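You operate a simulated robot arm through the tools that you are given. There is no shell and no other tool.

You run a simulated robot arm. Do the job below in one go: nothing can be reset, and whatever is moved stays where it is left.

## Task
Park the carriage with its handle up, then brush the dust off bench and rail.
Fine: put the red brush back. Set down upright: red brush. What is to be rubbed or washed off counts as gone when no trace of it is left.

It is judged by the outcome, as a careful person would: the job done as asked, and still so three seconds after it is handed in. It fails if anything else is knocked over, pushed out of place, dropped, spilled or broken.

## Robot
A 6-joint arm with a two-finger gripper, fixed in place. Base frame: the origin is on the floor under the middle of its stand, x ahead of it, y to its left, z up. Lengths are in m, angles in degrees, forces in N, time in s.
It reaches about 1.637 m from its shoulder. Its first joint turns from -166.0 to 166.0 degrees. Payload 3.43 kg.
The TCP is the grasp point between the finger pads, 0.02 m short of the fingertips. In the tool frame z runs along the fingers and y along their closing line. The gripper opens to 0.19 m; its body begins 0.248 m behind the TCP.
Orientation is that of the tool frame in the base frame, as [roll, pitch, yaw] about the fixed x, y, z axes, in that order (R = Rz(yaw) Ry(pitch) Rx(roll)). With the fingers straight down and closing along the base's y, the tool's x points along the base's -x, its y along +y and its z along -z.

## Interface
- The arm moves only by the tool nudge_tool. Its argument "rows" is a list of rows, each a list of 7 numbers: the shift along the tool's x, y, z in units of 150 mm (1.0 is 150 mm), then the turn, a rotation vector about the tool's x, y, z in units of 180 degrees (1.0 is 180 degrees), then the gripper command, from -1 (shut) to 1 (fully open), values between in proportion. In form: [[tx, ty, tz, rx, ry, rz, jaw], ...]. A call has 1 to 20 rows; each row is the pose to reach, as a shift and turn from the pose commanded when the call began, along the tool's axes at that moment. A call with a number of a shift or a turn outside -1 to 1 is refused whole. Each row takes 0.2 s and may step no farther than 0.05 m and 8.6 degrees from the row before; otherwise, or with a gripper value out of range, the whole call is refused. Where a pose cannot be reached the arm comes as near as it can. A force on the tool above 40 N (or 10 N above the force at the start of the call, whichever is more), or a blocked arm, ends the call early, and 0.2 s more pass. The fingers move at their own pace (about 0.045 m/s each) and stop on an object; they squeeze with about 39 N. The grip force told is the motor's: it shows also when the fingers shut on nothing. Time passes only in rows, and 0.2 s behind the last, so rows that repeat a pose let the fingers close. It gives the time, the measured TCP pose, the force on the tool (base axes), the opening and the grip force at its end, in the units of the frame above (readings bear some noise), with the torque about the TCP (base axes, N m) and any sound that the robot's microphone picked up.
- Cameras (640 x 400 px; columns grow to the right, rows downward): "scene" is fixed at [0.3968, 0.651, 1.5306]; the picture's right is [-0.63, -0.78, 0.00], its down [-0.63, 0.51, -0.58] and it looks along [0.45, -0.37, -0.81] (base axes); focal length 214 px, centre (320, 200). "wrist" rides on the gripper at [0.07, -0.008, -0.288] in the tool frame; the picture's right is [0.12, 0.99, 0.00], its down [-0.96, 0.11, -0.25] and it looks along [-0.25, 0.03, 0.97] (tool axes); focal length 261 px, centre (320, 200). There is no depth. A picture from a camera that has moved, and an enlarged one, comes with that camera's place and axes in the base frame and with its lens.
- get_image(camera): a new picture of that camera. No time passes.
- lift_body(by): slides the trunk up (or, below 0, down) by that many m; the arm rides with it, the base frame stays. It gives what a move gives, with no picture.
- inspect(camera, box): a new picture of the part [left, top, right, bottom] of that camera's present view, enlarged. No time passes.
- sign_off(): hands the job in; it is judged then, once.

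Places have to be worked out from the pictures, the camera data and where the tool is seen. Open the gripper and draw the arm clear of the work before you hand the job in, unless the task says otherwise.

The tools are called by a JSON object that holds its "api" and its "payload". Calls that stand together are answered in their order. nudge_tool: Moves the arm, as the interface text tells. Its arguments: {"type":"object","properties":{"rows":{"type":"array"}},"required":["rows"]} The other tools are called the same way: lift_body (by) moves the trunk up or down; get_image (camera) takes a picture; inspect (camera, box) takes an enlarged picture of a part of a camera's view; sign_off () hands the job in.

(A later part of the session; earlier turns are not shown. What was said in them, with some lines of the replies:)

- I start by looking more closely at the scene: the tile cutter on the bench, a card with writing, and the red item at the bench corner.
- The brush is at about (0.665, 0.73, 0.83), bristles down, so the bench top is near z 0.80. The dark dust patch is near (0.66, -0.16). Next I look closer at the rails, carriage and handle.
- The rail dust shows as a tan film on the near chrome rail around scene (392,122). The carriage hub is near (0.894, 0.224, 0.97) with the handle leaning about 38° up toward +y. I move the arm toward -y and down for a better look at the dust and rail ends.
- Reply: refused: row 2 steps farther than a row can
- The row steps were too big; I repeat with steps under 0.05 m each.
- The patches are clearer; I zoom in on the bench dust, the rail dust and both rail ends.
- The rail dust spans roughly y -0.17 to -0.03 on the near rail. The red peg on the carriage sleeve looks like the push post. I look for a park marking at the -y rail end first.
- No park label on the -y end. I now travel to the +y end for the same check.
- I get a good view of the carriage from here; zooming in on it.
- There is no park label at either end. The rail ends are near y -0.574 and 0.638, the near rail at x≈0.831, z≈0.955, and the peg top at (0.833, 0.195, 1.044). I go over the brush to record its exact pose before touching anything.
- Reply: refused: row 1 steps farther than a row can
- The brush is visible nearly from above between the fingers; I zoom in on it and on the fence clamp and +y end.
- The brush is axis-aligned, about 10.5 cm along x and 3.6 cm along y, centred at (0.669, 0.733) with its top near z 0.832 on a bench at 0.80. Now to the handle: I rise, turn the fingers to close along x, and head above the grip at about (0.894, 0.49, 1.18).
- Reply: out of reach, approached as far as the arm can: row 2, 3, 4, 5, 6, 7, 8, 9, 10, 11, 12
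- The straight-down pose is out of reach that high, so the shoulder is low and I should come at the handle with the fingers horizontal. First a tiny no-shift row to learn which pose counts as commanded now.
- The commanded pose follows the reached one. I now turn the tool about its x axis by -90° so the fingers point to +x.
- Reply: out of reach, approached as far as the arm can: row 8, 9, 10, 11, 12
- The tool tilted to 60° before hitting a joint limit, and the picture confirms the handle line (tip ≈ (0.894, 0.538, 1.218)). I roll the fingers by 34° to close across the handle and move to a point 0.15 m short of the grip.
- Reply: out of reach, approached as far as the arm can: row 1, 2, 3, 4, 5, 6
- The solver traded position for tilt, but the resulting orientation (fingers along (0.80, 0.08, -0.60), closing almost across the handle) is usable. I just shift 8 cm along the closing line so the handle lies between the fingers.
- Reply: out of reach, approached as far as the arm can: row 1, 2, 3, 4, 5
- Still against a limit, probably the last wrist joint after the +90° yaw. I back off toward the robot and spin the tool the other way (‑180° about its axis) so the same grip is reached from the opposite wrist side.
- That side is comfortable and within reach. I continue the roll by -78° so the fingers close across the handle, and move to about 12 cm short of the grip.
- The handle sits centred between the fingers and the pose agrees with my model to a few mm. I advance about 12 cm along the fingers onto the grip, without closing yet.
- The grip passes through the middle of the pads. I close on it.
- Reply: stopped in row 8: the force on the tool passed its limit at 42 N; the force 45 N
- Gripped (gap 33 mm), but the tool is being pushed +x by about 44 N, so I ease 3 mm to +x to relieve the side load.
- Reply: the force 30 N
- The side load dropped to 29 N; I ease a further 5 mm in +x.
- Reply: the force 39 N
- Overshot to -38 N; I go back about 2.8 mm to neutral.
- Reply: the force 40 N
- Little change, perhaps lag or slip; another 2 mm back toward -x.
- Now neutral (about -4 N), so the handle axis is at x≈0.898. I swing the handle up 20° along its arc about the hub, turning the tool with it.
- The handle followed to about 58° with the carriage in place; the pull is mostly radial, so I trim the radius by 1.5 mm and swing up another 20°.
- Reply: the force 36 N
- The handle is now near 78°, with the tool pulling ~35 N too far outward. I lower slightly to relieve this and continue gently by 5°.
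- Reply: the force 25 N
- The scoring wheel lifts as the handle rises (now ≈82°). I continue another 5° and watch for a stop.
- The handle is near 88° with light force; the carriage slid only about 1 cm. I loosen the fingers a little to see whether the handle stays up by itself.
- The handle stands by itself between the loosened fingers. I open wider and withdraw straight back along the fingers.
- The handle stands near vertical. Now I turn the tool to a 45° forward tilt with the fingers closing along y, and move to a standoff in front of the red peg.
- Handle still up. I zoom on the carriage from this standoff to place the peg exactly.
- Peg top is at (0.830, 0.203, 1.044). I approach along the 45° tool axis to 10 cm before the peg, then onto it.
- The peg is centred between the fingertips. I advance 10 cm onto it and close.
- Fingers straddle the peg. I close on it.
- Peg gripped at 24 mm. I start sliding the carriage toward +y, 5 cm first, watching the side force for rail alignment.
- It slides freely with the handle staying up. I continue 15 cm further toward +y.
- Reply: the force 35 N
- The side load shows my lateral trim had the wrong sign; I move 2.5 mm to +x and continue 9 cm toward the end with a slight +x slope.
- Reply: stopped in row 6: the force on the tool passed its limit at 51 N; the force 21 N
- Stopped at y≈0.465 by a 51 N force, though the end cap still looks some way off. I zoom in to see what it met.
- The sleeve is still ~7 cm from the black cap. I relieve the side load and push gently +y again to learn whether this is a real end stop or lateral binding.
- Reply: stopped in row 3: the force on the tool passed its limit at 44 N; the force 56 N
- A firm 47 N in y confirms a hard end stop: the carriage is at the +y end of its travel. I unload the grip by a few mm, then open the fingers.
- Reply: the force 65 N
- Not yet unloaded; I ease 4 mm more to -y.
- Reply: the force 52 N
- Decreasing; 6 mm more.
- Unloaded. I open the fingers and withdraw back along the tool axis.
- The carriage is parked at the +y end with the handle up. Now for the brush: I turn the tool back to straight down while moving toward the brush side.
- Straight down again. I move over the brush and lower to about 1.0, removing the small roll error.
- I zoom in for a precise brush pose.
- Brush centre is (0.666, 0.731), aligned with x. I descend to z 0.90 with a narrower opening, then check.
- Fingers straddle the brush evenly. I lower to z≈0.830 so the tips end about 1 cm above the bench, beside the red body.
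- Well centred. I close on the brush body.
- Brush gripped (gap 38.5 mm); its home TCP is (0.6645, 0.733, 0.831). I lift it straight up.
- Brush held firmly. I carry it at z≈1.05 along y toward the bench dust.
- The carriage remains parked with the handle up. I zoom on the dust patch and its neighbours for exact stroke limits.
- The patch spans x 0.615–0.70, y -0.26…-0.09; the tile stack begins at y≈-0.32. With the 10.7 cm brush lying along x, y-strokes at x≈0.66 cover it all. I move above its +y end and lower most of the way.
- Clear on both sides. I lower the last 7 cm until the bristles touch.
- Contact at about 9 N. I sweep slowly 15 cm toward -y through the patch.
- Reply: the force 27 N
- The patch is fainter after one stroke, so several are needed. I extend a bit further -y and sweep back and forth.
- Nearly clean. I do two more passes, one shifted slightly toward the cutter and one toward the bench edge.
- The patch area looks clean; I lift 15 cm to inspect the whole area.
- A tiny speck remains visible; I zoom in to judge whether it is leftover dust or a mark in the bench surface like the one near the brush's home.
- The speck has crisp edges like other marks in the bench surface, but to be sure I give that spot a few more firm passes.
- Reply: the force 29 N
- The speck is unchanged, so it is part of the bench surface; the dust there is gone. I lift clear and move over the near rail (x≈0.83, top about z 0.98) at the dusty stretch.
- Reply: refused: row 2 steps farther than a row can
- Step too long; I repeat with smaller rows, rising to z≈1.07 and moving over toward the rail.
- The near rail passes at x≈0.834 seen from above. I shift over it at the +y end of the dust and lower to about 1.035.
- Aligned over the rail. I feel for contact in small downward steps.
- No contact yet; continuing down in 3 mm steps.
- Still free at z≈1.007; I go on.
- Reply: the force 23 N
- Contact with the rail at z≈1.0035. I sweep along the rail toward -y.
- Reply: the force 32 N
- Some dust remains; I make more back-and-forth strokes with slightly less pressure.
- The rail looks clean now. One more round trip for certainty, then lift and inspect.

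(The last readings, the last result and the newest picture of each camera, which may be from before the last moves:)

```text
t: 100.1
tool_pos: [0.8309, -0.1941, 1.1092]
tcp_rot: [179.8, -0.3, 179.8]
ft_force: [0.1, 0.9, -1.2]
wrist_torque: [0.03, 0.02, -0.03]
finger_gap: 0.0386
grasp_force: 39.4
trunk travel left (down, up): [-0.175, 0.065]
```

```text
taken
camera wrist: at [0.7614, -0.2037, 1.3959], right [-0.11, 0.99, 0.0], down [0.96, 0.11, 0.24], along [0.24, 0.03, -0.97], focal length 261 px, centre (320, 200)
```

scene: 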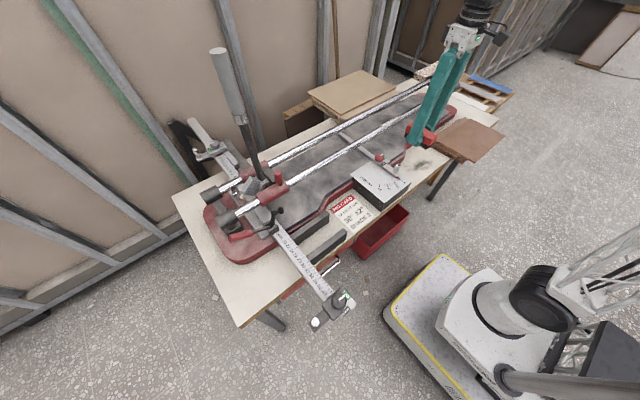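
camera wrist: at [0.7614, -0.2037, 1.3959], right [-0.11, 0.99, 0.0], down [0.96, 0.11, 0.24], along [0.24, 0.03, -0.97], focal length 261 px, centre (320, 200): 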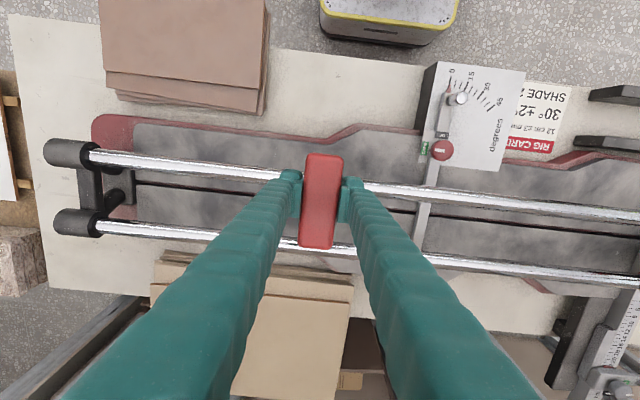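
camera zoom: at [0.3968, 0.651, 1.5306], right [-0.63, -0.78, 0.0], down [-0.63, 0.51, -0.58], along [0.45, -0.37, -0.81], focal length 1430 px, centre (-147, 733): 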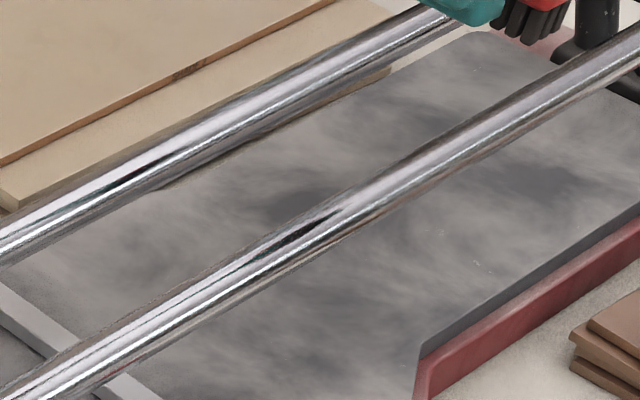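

From the scene side the rail is clean. I check from the wrist camera, and view both rails and the rest of the bench.

{"api": "inspect", "payload": {"camera": "wrist", "box": [330, 150, 450, 230]}}

{"api": "inspect", "payload": {"camera": "wrist", "box": [40, 130, 300, 250]}}

{"api": "get_image", "payload": {"camera": "scene"}}

```text
5.00 times, centred on (390, 190) of wrist
camera zoom: at [0.7614, -0.2037, 1.3959], right [-0.11, 0.99, 0.0], down [0.96, 0.11, 0.24], along [0.24, 0.03, -0.97], focal length 1303 px, centre (-30, 250)
```

zoom: 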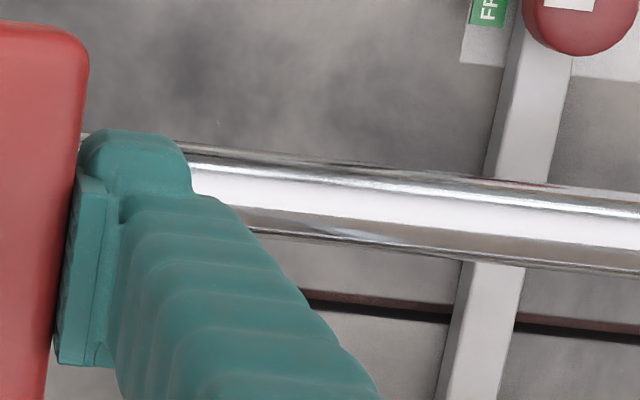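

```text
2.46 times, centred on (170, 190) of wrist
camera zoom: at [0.7614, -0.2037, 1.3959], right [-0.11, 0.99, 0.0], down [0.96, 0.11, 0.24], along [0.24, 0.03, -0.97], focal length 642 px, centre (689, 225)
```

zoom: 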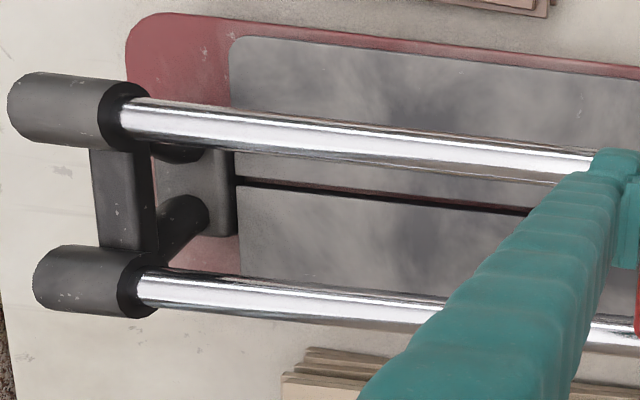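

```text
taken
```

scene: 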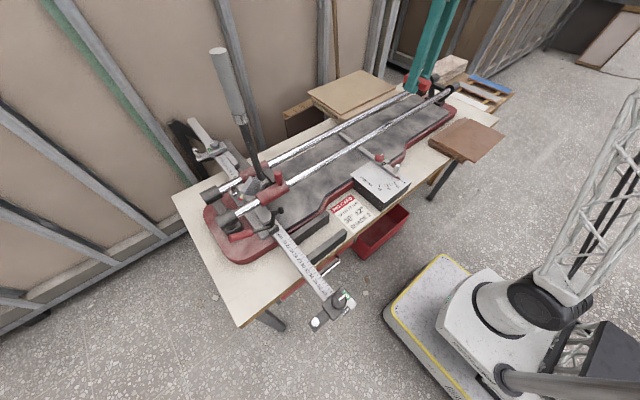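

The rail is clean from above too. I start carrying the brush back: first toward the robot, with a check of the rail and bench on the way.

{"api": "nudge_tool", "payload": {"rows": [[0.25, 0, 0, 0, 0, 0, -1], [0.5, 0, 0, 0, 0, 0, -1], [0.75, 0, 0, 0, 0, 0, -1], [1, 0, 0, 0, 0, 0, -1], [1, 0, 0, 0, 0, 0, -1]]}}

{"api": "get_image", "payload": {"camera": "wrist"}}

{"api": "inspect", "payload": {"camera": "wrist", "box": [350, 150, 550, 275]}}

{"api": "inspect", "payload": {"camera": "wrist", "box": [180, 110, 460, 285]}}

```text
t: 101.3
tool_pos: [0.6799, -0.1937, 1.1097]
tcp_rot: [179.9, -0.2, 179.8]
ft_force: [-1.1, 0.2, -2.0]
wrist_torque: [-0.02, -0.06, 0.01]
finger_gap: 0.039
grasp_force: 39.5
trunk travel left (down, up): [-0.175, 0.065]
```

```text
taken
camera wrist: at [0.6102, -0.2023, 1.3972], right [-0.11, 0.99, 0.0], down [0.96, 0.11, 0.24], along [0.24, 0.03, -0.97], focal length 261 px, centre (320, 200)
```

wrist: 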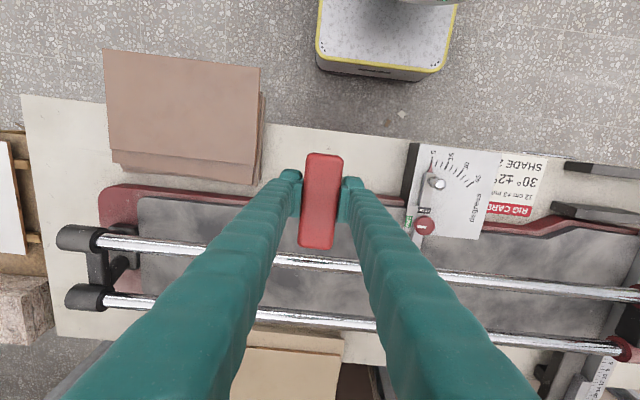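

```text
3.20 times, centred on (450, 212) of wrist
camera zoom: at [0.6102, -0.2023, 1.3972], right [-0.11, 0.99, 0.0], down [0.96, 0.11, 0.24], along [0.24, 0.03, -0.97], focal length 834 px, centre (-96, 160)
```

zoom: 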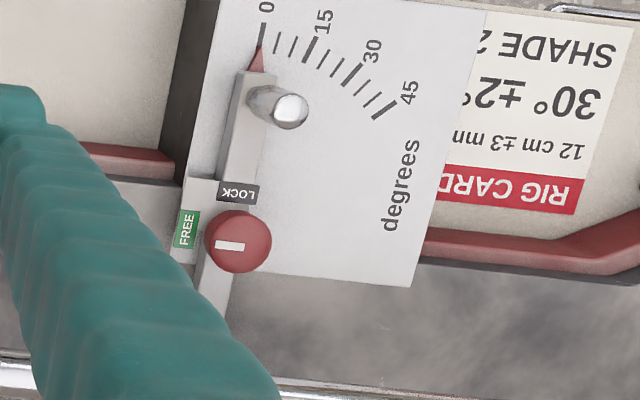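

```text
2.29 times, centred on (320, 198) of wrist
camera zoom: at [0.6102, -0.2023, 1.3972], right [-0.11, 0.99, 0.0], down [0.96, 0.11, 0.24], along [0.24, 0.03, -0.97], focal length 596 px, centre (320, 206)
```

zoom: 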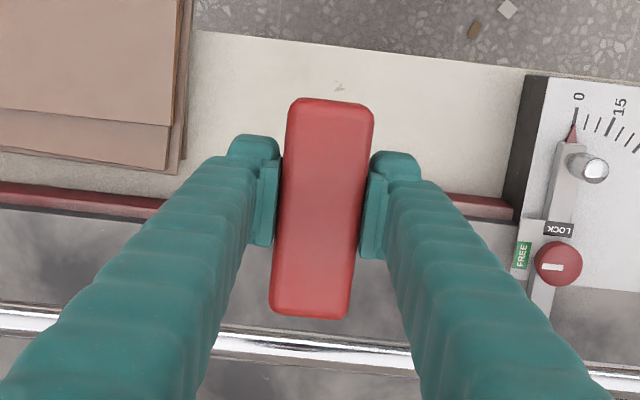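

Bench and rail look good and the brush sits straight in the grip. I carry it along +y toward its home.

{"api": "nudge_tool", "payload": {"rows": [[0.03, 0.25, 0, 0, 0, 0, -1], [0.06, 0.5, 0, 0, 0, 0, -1], [0.103, 0.75, 0, 0, 0, 0, -1], [0.103, 1, 0, 0, 0, 0, -1]]}}

{"api": "inspect", "payload": {"camera": "wrist", "box": [150, 180, 400, 340]}}

{"api": "nudge_tool", "payload": {"rows": [[0, 0.25, 0, 0, 0, 0, -1], [0, 0.5, 0, 0, 0, 0, -1], [0, 0.75, 0, 0, 0, 0, -1], [0, 1, 0, 0, 0, 0, -1]]}}

{"api": "inspect", "payload": {"camera": "wrist", "box": [50, 120, 300, 280]}}

{"api": "nudge_tool", "payload": {"rows": [[0, 0.25, 0, 0, 0, 0, -1], [0, 0.5, 0, 0, 0, 0, -1], [0, 0.75, 0, 0, 0, 0, -1], [0, 1, 0, 0, 0, 0, -1]]}}

{"api": "nudge_tool", "payload": {"rows": [[0, 0.25, 0, 0, 0, 0, -1], [0, 0.5, 0, 0, 0, 0, -1], [0, 0.75, 0, 0, 0, 0, -1], [0, 1, 0, 0, 0, 0, -1]]}}

```text
t: 102.3
tool_pos: [0.6681, -0.0462, 1.11]
tcp_rot: [179.9, -0.2, 179.7]
ft_force: [-0.7, -0.5, -1.2]
wrist_torque: [0.12, -0.02, 0.0]
finger_gap: 0.0387
grasp_force: 39.1
trunk travel left (down, up): [-0.175, 0.065]
```

```text
2.50 times, centred on (275, 260) of wrist
camera zoom: at [0.5982, -0.0544, 1.3985], right [-0.11, 0.99, 0.0], down [0.96, 0.11, 0.24], along [0.24, 0.03, -0.97], focal length 652 px, centre (432, 50)
```

zoom: 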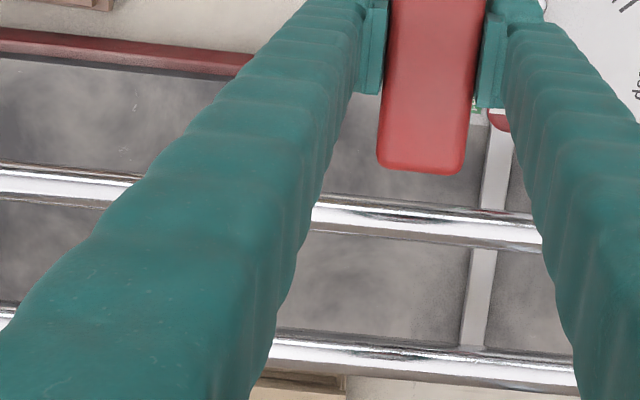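

```text
t: 103.3
tool_pos: [0.6676, 0.1046, 1.1092]
tcp_rot: [180.0, -0.2, 179.7]
ft_force: [-0.1, -0.6, -1.3]
wrist_torque: [0.14, 0.02, -0.02]
finger_gap: 0.0383
grasp_force: 39.0
trunk travel left (down, up): [-0.175, 0.065]
```

```text
2.50 times, centred on (175, 200) of wrist
camera zoom: at [0.5974, 0.0973, 1.3971], right [-0.11, 0.99, 0.0], down [0.96, 0.11, 0.24], along [0.24, 0.03, -0.97], focal length 652 px, centre (682, 200)
```

zoom: 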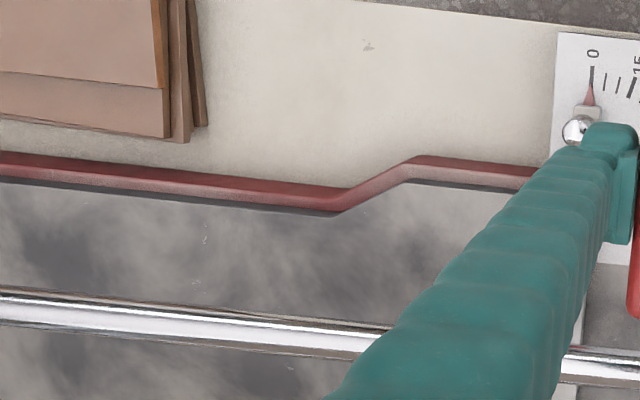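

```text
t: 104.3
tool_pos: [0.6686, 0.2555, 1.1092]
tcp_rot: [179.9, -0.2, 179.7]
ft_force: [-0.3, -0.1, -0.2]
wrist_torque: [0.12, -0.03, -0.03]
finger_gap: 0.0386
grasp_force: 39.0
trunk travel left (down, up): [-0.175, 0.065]
```

```text
t: 105.3
tool_pos: [0.6686, 0.4059, 1.1111]
tcp_rot: [179.9, -0.3, 179.7]
ft_force: [-0.5, -1.1, 0.0]
wrist_torque: [0.18, -0.01, -0.03]
finger_gap: 0.0387
grasp_force: 39.5
trunk travel left (down, up): [-0.175, 0.065]
```

Bench and rail are clean along the whole view. I bring the brush the rest of the way over its home spot.

{"api": "nudge_tool", "payload": {"rows": [[0.01, 0.25, 0, 0, 0, 0, -1], [0.02, 0.5, 0, 0, 0, 0, -1], [0.027, 0.75, 0, 0, 0, 0, -1], [0.027, 1, 0, 0, 0, 0, -1]]}}

{"api": "nudge_tool", "payload": {"rows": [[0, 0.25, 0, 0, 0, 0, -1], [0, 0.5, 0, 0, 0, 0, -1], [0, 0.75, 0.1, 0, 0, 0, -1], [0, 1, 0.2, 0, 0, 0, -1], [0, 1.18, 0.35, 0, 0, 0, -1]]}}

{"api": "get_image", "payload": {"camera": "wrist"}}

```text
t: 106.3
tool_pos: [0.6663, 0.5561, 1.1103]
tcp_rot: [179.8, -0.2, 179.7]
ft_force: [0.5, -2.0, -0.5]
wrist_torque: [0.19, -0.01, 0.02]
finger_gap: 0.0387
grasp_force: 39.3
trunk travel left (down, up): [-0.175, 0.065]
```

```text
refused: 1.18 is not a number from -1 to 1
```

```text
taken
camera wrist: at [0.5976, 0.5485, 1.3986], right [-0.11, 0.99, 0.0], down [0.96, 0.11, 0.24], along [0.24, 0.03, -0.97], focal length 261 px, centre (320, 200)
```

wrist: 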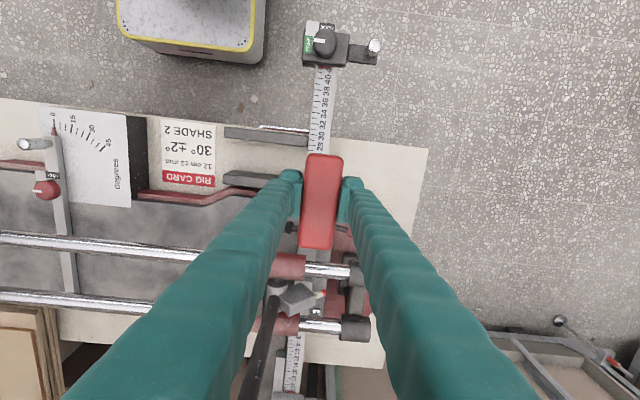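

One value exceeded 1; I redo the move in two parts.

{"api": "nudge_tool", "payload": {"rows": [[0, 0.25, 0, 0, 0, 0, -1], [0, 0.5, 0, 0, 0, 0, -1], [0, 0.75, 0.1, 0, 0, 0, -1], [0, 1, 0.2, 0, 0, 0, -1], [0, 1, 0.4, 0, 0, 0, -1]]}}

{"api": "nudge_tool", "payload": {"rows": [[0.012, 0.1, 0.1, 0, 0, 0, -1], [0.012, 0.18, 0.3, 0, 0, 0, -1], [0.012, 0.18, 0.5, 0, 0, 0, -1], [0.012, 0.18, 0.75, 0, 0, 0, -1], [0.012, 0.18, 0.9, 0, 0, 0, -1], [0.012, 0.18, 0.9, 0, 0, 0, -1]]}}

{"api": "get_image", "payload": {"camera": "wrist"}}

{"api": "inspect", "payload": {"camera": "scene", "box": [200, 230, 300, 330]}}

```text
t: 107.5
tool_pos: [0.6648, 0.7061, 1.0506]
tcp_rot: [-180.0, -0.3, 179.7]
ft_force: [-0.5, 0.5, -0.7]
wrist_torque: [-0.06, 0.04, 0.02]
finger_gap: 0.0385
grasp_force: 38.7
trunk travel left (down, up): [-0.175, 0.065]
```

```text
t: 108.9
tool_pos: [0.6648, 0.733, 0.9151]
tcp_rot: [180.0, -0.2, 179.8]
ft_force: [-0.5, 0.2, -0.5]
wrist_torque: [0.02, 0.02, 0.01]
finger_gap: 0.0387
grasp_force: 38.9
trunk travel left (down, up): [-0.175, 0.065]
```

```text
taken
camera wrist: at [0.5949, 0.7244, 1.2025], right [-0.11, 0.99, 0.0], down [0.96, 0.11, 0.24], along [0.24, 0.03, -0.97], focal length 261 px, centre (320, 200)
```

wrist: 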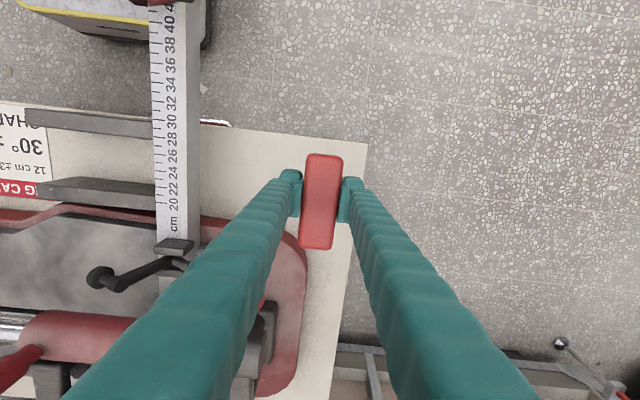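

```text
4.00 times, centred on (250, 280) of scene
camera zoom: at [0.3968, 0.651, 1.5306], right [-0.63, -0.78, 0.0], down [-0.63, 0.51, -0.58], along [0.45, -0.37, -0.81], focal length 858 px, centre (600, -120)
```

zoom: 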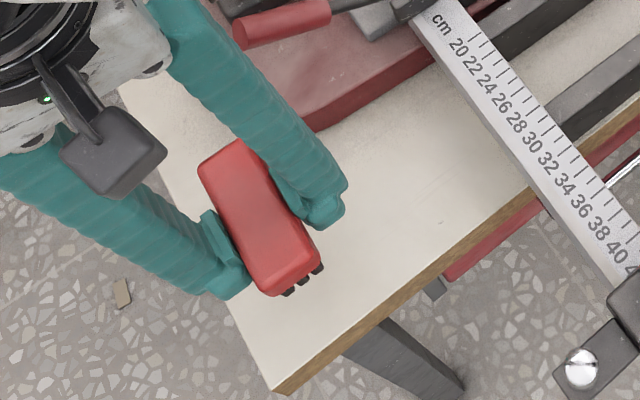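

Over the home spot. The brush has shifted about 3 mm along x in the grip, so I offset by that and lower gently.

{"api": "nudge_tool", "payload": {"rows": [[0.01, 0, 0.15, 0, 0, 0, -1], [0.02, 0, 0.3, 0, 0, 0, -1], [0.02, 0, 0.42, 0, 0, 0, -1], [0.02, 0, 0.5, 0, 0, 0, -1], [0.02, 0, 0.545, 0, 0, 0, -1], [0.02, 0, 0.545, 0, 0, 0, -1]]}}

{"api": "nudge_tool", "payload": {"rows": [[0, 0, 0.005, 0, 0, 0, -1], [0, 0, 0.01, 0, 0, 0, -1]]}}

```text
t: 110.3
tool_pos: [0.6603, 0.7348, 0.8323]
tcp_rot: [179.9, -0.2, 179.7]
ft_force: [0.4, -0.3, -1.8]
wrist_torque: [0.01, 0.02, -0.02]
finger_gap: 0.0385
grasp_force: 39.3
trunk travel left (down, up): [-0.175, 0.065]
```

```text
t: 110.9
tool_pos: [0.6604, 0.7336, 0.8306]
tcp_rot: [179.9, -0.1, 179.6]
ft_force: [0.0, 1.0, -0.4]
wrist_torque: [0.0, 0.0, -0.03]
finger_gap: 0.0386
grasp_force: 38.8
trunk travel left (down, up): [-0.175, 0.065]
```

No contact yet; another millimetre down.

{"api": "nudge_tool", "payload": {"rows": [[0, 0, 0.004, 0, 0, 0, -1], [0, 0, 0.008, 0, 0, 0, -1]]}}

{"api": "inspect", "payload": {"camera": "scene", "box": [200, 230, 300, 330]}}

```text
t: 111.5
tool_pos: [0.6607, 0.7325, 0.8294]
tcp_rot: [180.0, -0.2, 179.6]
ft_force: [-1.1, 0.2, -0.7]
wrist_torque: [-0.01, 0.02, 0.0]
finger_gap: 0.0387
grasp_force: 39.1
trunk travel left (down, up): [-0.175, 0.065]
```

```text
4.00 times, centred on (250, 280) of scene
camera zoom: at [0.3968, 0.651, 1.5306], right [-0.63, -0.78, 0.0], down [-0.63, 0.51, -0.58], along [0.45, -0.37, -0.81], focal length 858 px, centre (600, -120)
```

zoom: 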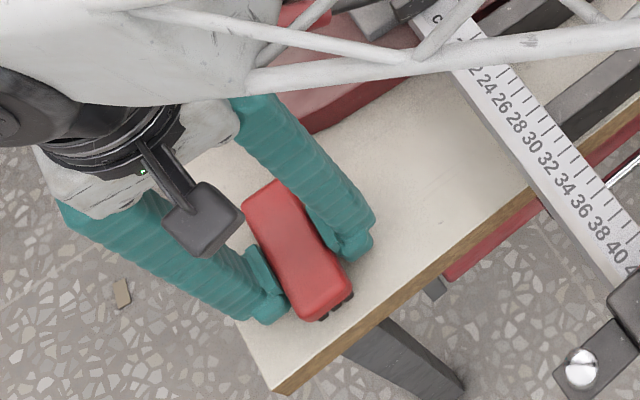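

Almost there; one more small step to find light contact.

{"api": "nudge_tool", "payload": {"rows": [[0, 0, 0.004, 0, 0, 0, -1], [0, 0, 0.008, 0, 0, 0, -1]]}}

```text
t: 112.1
tool_pos: [0.6606, 0.7337, 0.8289]
tcp_rot: [179.9, -0.2, 179.7]
ft_force: [0.3, 1.0, -0.5]
wrist_torque: [0.01, 0.0, -0.02]
finger_gap: 0.0385
grasp_force: 39.3
trunk travel left (down, up): [-0.175, 0.065]
```

{"api": "nudge_tool", "payload": {"rows": [[0, 0, 0.004, 0, 0, 0, -1], [0, 0, 0.008, 0, 0, 0, -1]]}}

```text
t: 112.7
tool_pos: [0.661, 0.734, 0.8287]
tcp_rot: [179.9, -0.2, 179.8]
ft_force: [-1.7, 0.6, 4.9]
wrist_torque: [0.01, 0.3, 0.0]
finger_gap: 0.0389
grasp_force: 38.9
trunk travel left (down, up): [-0.175, 0.065]
```

Light contact (about 5 N). I open the fingers to release the brush.

{"api": "nudge_tool", "payload": {"rows": [[0, 0, 0, 0, 0, 0, -0.4], [0, 0, 0, 0, 0, 0, -0.3], [0, 0, 0, 0, 0, 0, -0.2], [0, 0, 0, 0, 0, 0, -0.2], [0, 0, 0, 0, 0, 0, -0.2]]}}

{"api": "get_image", "payload": {"camera": "wrist"}}

{"api": "inspect", "payload": {"camera": "scene", "box": [200, 230, 300, 330]}}

```text
t: 113.9
tool_pos: [0.6625, 0.7334, 0.8277]
tcp_rot: [179.9, -0.2, 179.7]
ft_force: [-0.1, 0.0, -0.1]
wrist_torque: [0.02, 0.01, 0.0]
finger_gap: 0.0757
grasp_force: 0.0
trunk travel left (down, up): [-0.175, 0.065]
```

```text
taken
camera wrist: at [0.5917, 0.7244, 1.1161], right [-0.11, 0.99, 0.0], down [0.96, 0.11, 0.24], along [0.24, 0.03, -0.97], focal length 261 px, centre (320, 200)
```

wrist: 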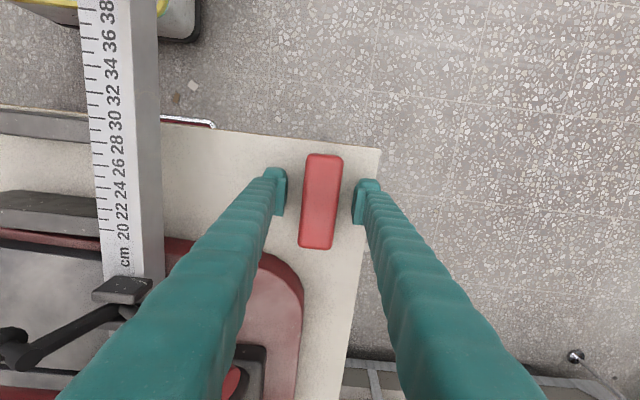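

```text
4.00 times, centred on (250, 280) of scene
camera zoom: at [0.3968, 0.651, 1.5306], right [-0.63, -0.78, 0.0], down [-0.63, 0.51, -0.58], along [0.45, -0.37, -0.81], focal length 858 px, centre (600, -120)
```

zoom: 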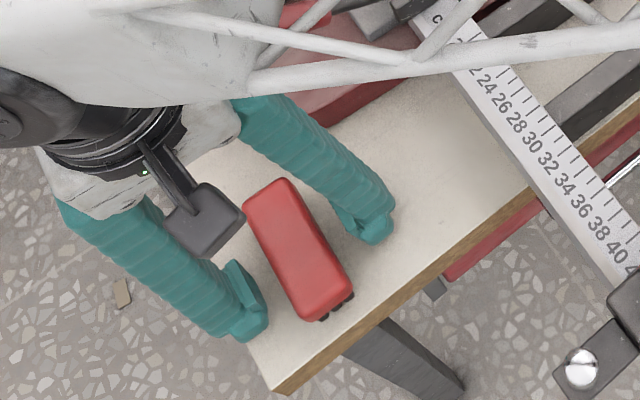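

The brush stands upright at its original place within a few mm. I lift the gripper straight up and away.

{"api": "nudge_tool", "payload": {"rows": [[0, 0, -0.1, 0, 0, 0, -0.2], [0, 0, -0.3, 0, 0, 0, -0.2], [0, 0, -0.55, 0, 0, 0, -0.2], [0, 0, -0.8, 0, 0, 0, -0.2], [0, 0, -1, 0, 0, 0, -0.2]]}}

{"api": "nudge_tool", "payload": {"rows": [[0.1, -0.2, -0.2, 0, 0, 0, 0], [0.25, -0.4, -0.35, 0, 0, 0, 0.3], [0.4, -0.6, -0.5, 0, 0, 0, 0.6], [0.5, -0.8, -0.65, 0, 0, 0, 1], [0.5, -1, -0.75, 0, 0, 0, 1]]}}

{"api": "nudge_tool", "payload": {"rows": [[0, -0.25, 0, 0, 0, 0, 1], [0, -0.5, 0, 0, 0, 0, 1], [0, -0.75, 0, 0, 0, 0, 1], [0, -1, 0, 0, 0, 0, 1]]}}

{"api": "nudge_tool", "payload": {"rows": [[0, -0.25, 0, 0, 0, 0, 1], [0, -0.5, 0, 0, 0, 0, 1], [0, -0.75, 0, 0, 0, 0, 1], [0, -1, 0, 0, 0, 0, 1]]}}

{"api": "get_image", "payload": {"camera": "scene"}}

{"api": "get_image", "payload": {"camera": "wrist"}}

```text
t: 115.1
tool_pos: [0.6609, 0.7332, 0.9772]
tcp_rot: [-180.0, -0.3, 179.7]
ft_force: [-0.1, -0.4, -0.5]
wrist_torque: [-0.04, 0.01, 0.04]
finger_gap: 0.076
grasp_force: 0.0
trunk travel left (down, up): [-0.175, 0.065]
```

```text
t: 116.3
tool_pos: [0.584, 0.5846, 1.091]
tcp_rot: [180.0, -0.2, 179.7]
ft_force: [0.4, -0.7, 0.1]
wrist_torque: [-0.13, -0.02, 0.03]
finger_gap: 0.1791
grasp_force: 0.0
trunk travel left (down, up): [-0.175, 0.065]
```

```text
t: 117.3
tool_pos: [0.5875, 0.4332, 1.0904]
tcp_rot: [-180.0, -0.2, 179.6]
ft_force: [0.0, 0.0, -0.6]
wrist_torque: [-0.09, 0.0, -0.03]
finger_gap: 0.19
grasp_force: 0.1
trunk travel left (down, up): [-0.175, 0.065]
```

```text
t: 118.3
tool_pos: [0.5859, 0.2816, 1.0879]
tcp_rot: [179.9, -0.2, 179.7]
ft_force: [0.1, 1.1, 0.1]
wrist_torque: [-0.12, 0.01, 0.0]
finger_gap: 0.1898
grasp_force: 0.0
trunk travel left (down, up): [-0.175, 0.065]
```

```text
taken
```

scene: 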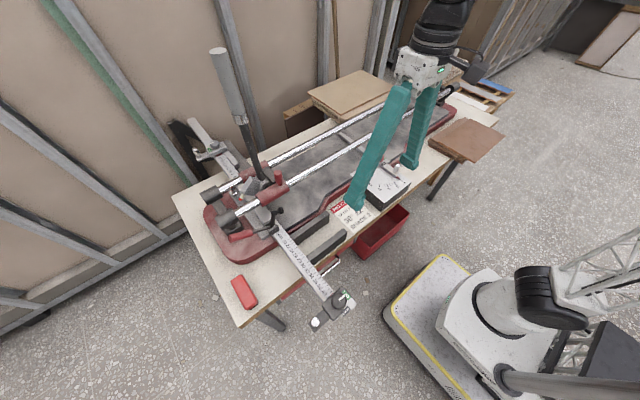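

```text
taken
camera wrist: at [0.5158, 0.2734, 1.3769], right [-0.11, 0.99, 0.0], down [0.96, 0.11, 0.24], along [0.24, 0.03, -0.97], focal length 261 px, centre (320, 200)
```

wrist: 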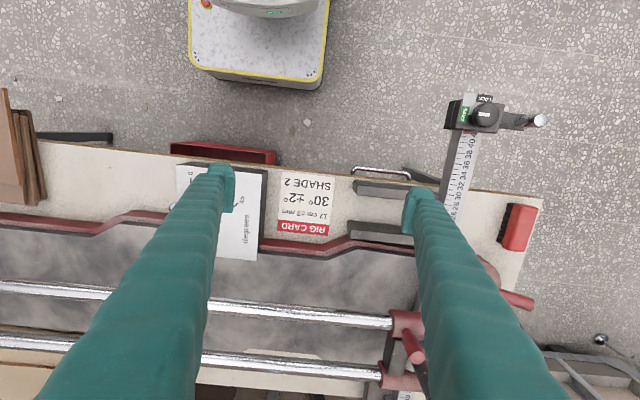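

All looks in order: carriage at the end with the handle vertical, brush home and upright. I move to the earlier survey viewpoint to double-check bench and rail for any trace of dust.

{"api": "nudge_tool", "payload": {"rows": [[0, -0.2, -0.2, 0, 0, 0, 1], [0, -0.4, -0.4, 0, 0, 0, 1], [0, -0.6, -0.6, 0, 0, 0, 1], [0, -0.8, -0.8, 0, 0, 0, 1], [0, -1, -1, 0, 0, 0, 1]]}}

{"api": "nudge_tool", "payload": {"rows": [[0, -0.25, 0, 0, 0, 0, 1], [0, -0.5, 0, 0, 0, 0, 1], [0, -0.75, 0, 0, 0, 0, 1], [0, -1, 0, 0, 0, 0, 1]]}}

{"api": "nudge_tool", "payload": {"rows": [[0, -0.25, 0, 0, 0, 0, 1], [0, -0.5, 0, 0, 0, 0, 1], [0, -0.76, 0, 0, 0, 0, 1], [0, -0.76, 0, 0, 0, 0, 1]]}}

{"api": "inspect", "payload": {"camera": "wrist", "box": [225, 150, 425, 275]}}

{"api": "inspect", "payload": {"camera": "wrist", "box": [220, 240, 420, 360]}}

{"api": "inspect", "payload": {"camera": "scene", "box": [340, 70, 500, 170]}}

{"api": "inspect", "payload": {"camera": "scene", "box": [180, 30, 320, 330]}}

```text
t: 119.5
tool_pos: [0.5856, 0.1344, 1.2411]
tcp_rot: [-180.0, -0.3, 179.7]
ft_force: [-0.6, 0.0, 0.7]
wrist_torque: [-0.13, 0.06, 0.0]
finger_gap: 0.19
grasp_force: 0.1
trunk travel left (down, up): [-0.175, 0.065]
```

```text
t: 120.5
tool_pos: [0.5846, -0.0157, 1.2403]
tcp_rot: [179.9, -0.1, 179.7]
ft_force: [0.2, 0.6, -1.2]
wrist_torque: [-0.12, 0.01, 0.01]
finger_gap: 0.19
grasp_force: 0.0
trunk travel left (down, up): [-0.175, 0.065]
```

```text
t: 121.5
tool_pos: [0.5816, -0.1311, 1.2377]
tcp_rot: [179.8, -0.3, 179.6]
ft_force: [-1.0, 0.0, -1.5]
wrist_torque: [-0.02, 0.04, 0.02]
finger_gap: 0.1902
grasp_force: 0.0
trunk travel left (down, up): [-0.175, 0.065]
```

```text
3.20 times, centred on (325, 212) of wrist
camera zoom: at [0.5126, -0.1403, 1.5264], right [-0.11, 0.99, 0.0], down [0.96, 0.11, 0.24], along [0.24, 0.03, -0.97], focal length 834 px, centre (304, 160)
```

zoom: 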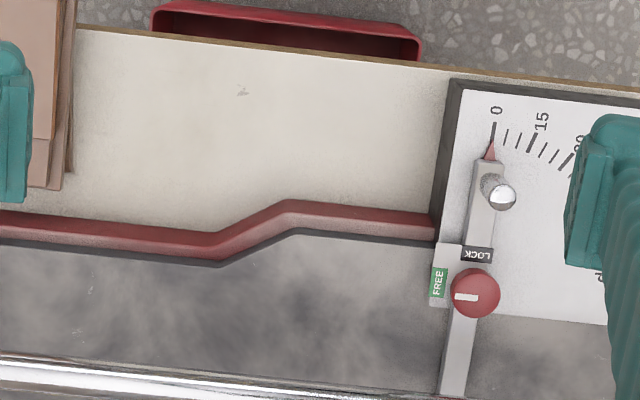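

```text
3.20 times, centred on (320, 300) of wrist
camera zoom: at [0.5126, -0.1403, 1.5264], right [-0.11, 0.99, 0.0], down [0.96, 0.11, 0.24], along [0.24, 0.03, -0.97], focal length 834 px, centre (320, -120)
```

zoom: 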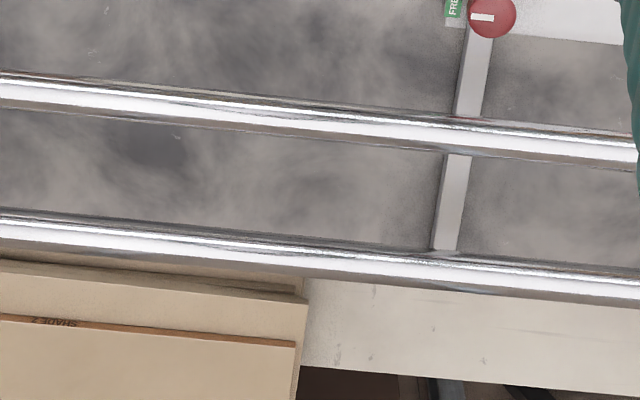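

```text
4.00 times, centred on (420, 120) of scene
camera zoom: at [0.3968, 0.651, 1.5306], right [-0.63, -0.78, 0.0], down [-0.63, 0.51, -0.58], along [0.45, -0.37, -0.81], focal length 858 px, centre (-80, 520)
```

zoom: 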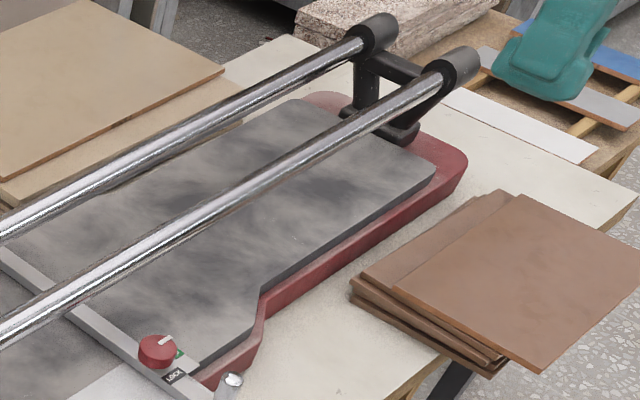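

```text
1.33 times, centred on (250, 180) of scene
camera zoom: at [0.3968, 0.651, 1.5306], right [-0.63, -0.78, 0.0], down [-0.63, 0.51, -0.58], along [0.45, -0.37, -0.81], focal length 286 px, centre (413, 227)
```

zoom: 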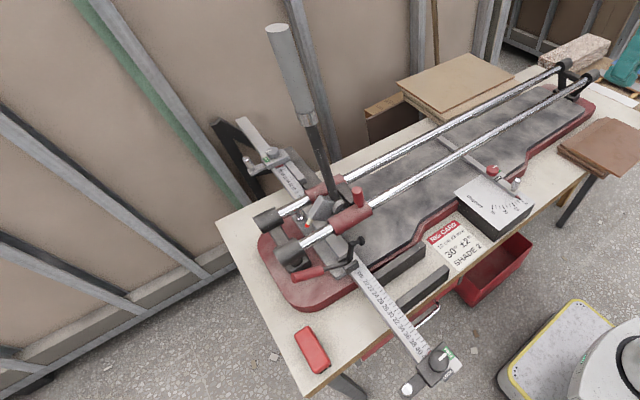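

No trace of dust remains on bench or rail, the carriage is parked with its handle up, and the brush stands at its place. I draw the arm back and up, clear of the work.

{"api": "nudge_tool", "payload": {"rows": [[0.15, 0.2, -0.12, 0, 0, 0, 1], [0.3, 0.4, -0.24, 0, 0, 0, 1], [0.45, 0.6, -0.36, 0, 0, 0, 1], [0.6, 0.8, -0.5, 0, 0, 0, 1], [0.75, 1, -0.6, 0, 0, 0, 1], [0.75, 1, -0.6, 0, 0, 0, 1], [0.75, 1, -0.6, 0, 0, 0, 1], [0.75, 1, -0.6, 0, 0, 0, 1]]}}

{"api": "get_image", "payload": {"camera": "scene"}}

{"api": "get_image", "payload": {"camera": "wrist"}}

```text
t: 123.3
tool_pos: [0.4724, 0.0193, 1.3298]
tcp_rot: [179.9, -0.3, 179.7]
ft_force: [0.2, -0.8, 0.5]
wrist_torque: [-0.02, -0.03, -0.02]
finger_gap: 0.19
grasp_force: 0.1
trunk travel left (down, up): [-0.175, 0.065]
```

```text
taken
```

scene: 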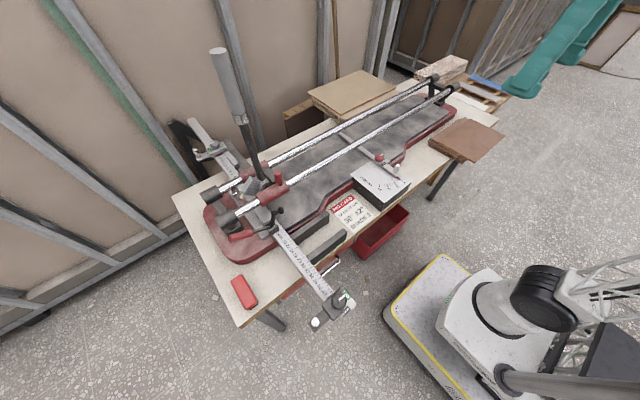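

```text
taken
camera wrist: at [0.4024, 0.0109, 1.6172], right [-0.11, 0.99, 0.0], down [0.96, 0.11, 0.24], along [0.24, 0.03, -0.97], focal length 261 px, centre (320, 200)
```

wrist: 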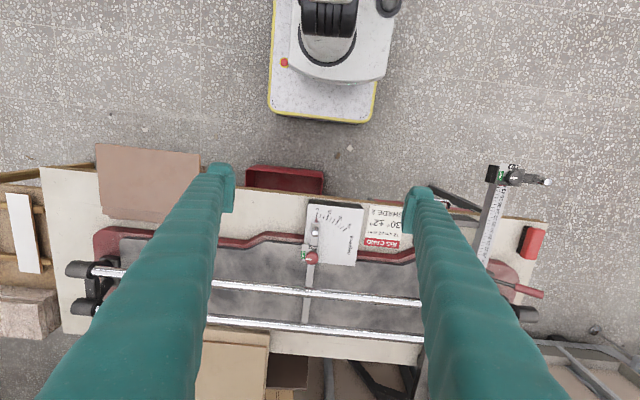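

The gripper is open and the arm is clear. In the last pictures the carriage rests at its end stop with the handle up, bench and rail are clean, the red brush is upright in its place, and nothing else has moved. I hand the job in.

{"api": "sign_off", "payload": {}}

```text
The job is handed in.
```

The job is handed in: the carriage is parked with its handle up, the dust is brushed off the bench and rail, and the red brush is back upright in its place.

- **Carriage:** I slid it to the end stop on the brush side and left the handle standing nearly vertical. It stays up on its own. Neither end of the rail is marked as the parking end. I chose this one because it was nearer and leaves the cutting bed free.
- **Bench and rail:** Both dust patches are gone from every camera view I took. One tiny speck remains where the bench dust was. It didn't change after repeated firm brushing, so I take it to be a mark in the bench surface.
- **Brush:** It is standing bristles down, within about 3–4 mm of where it started.

In the last pictures nothing else had been knocked over or moved. The gripper is open and the arm is clear of the bench.
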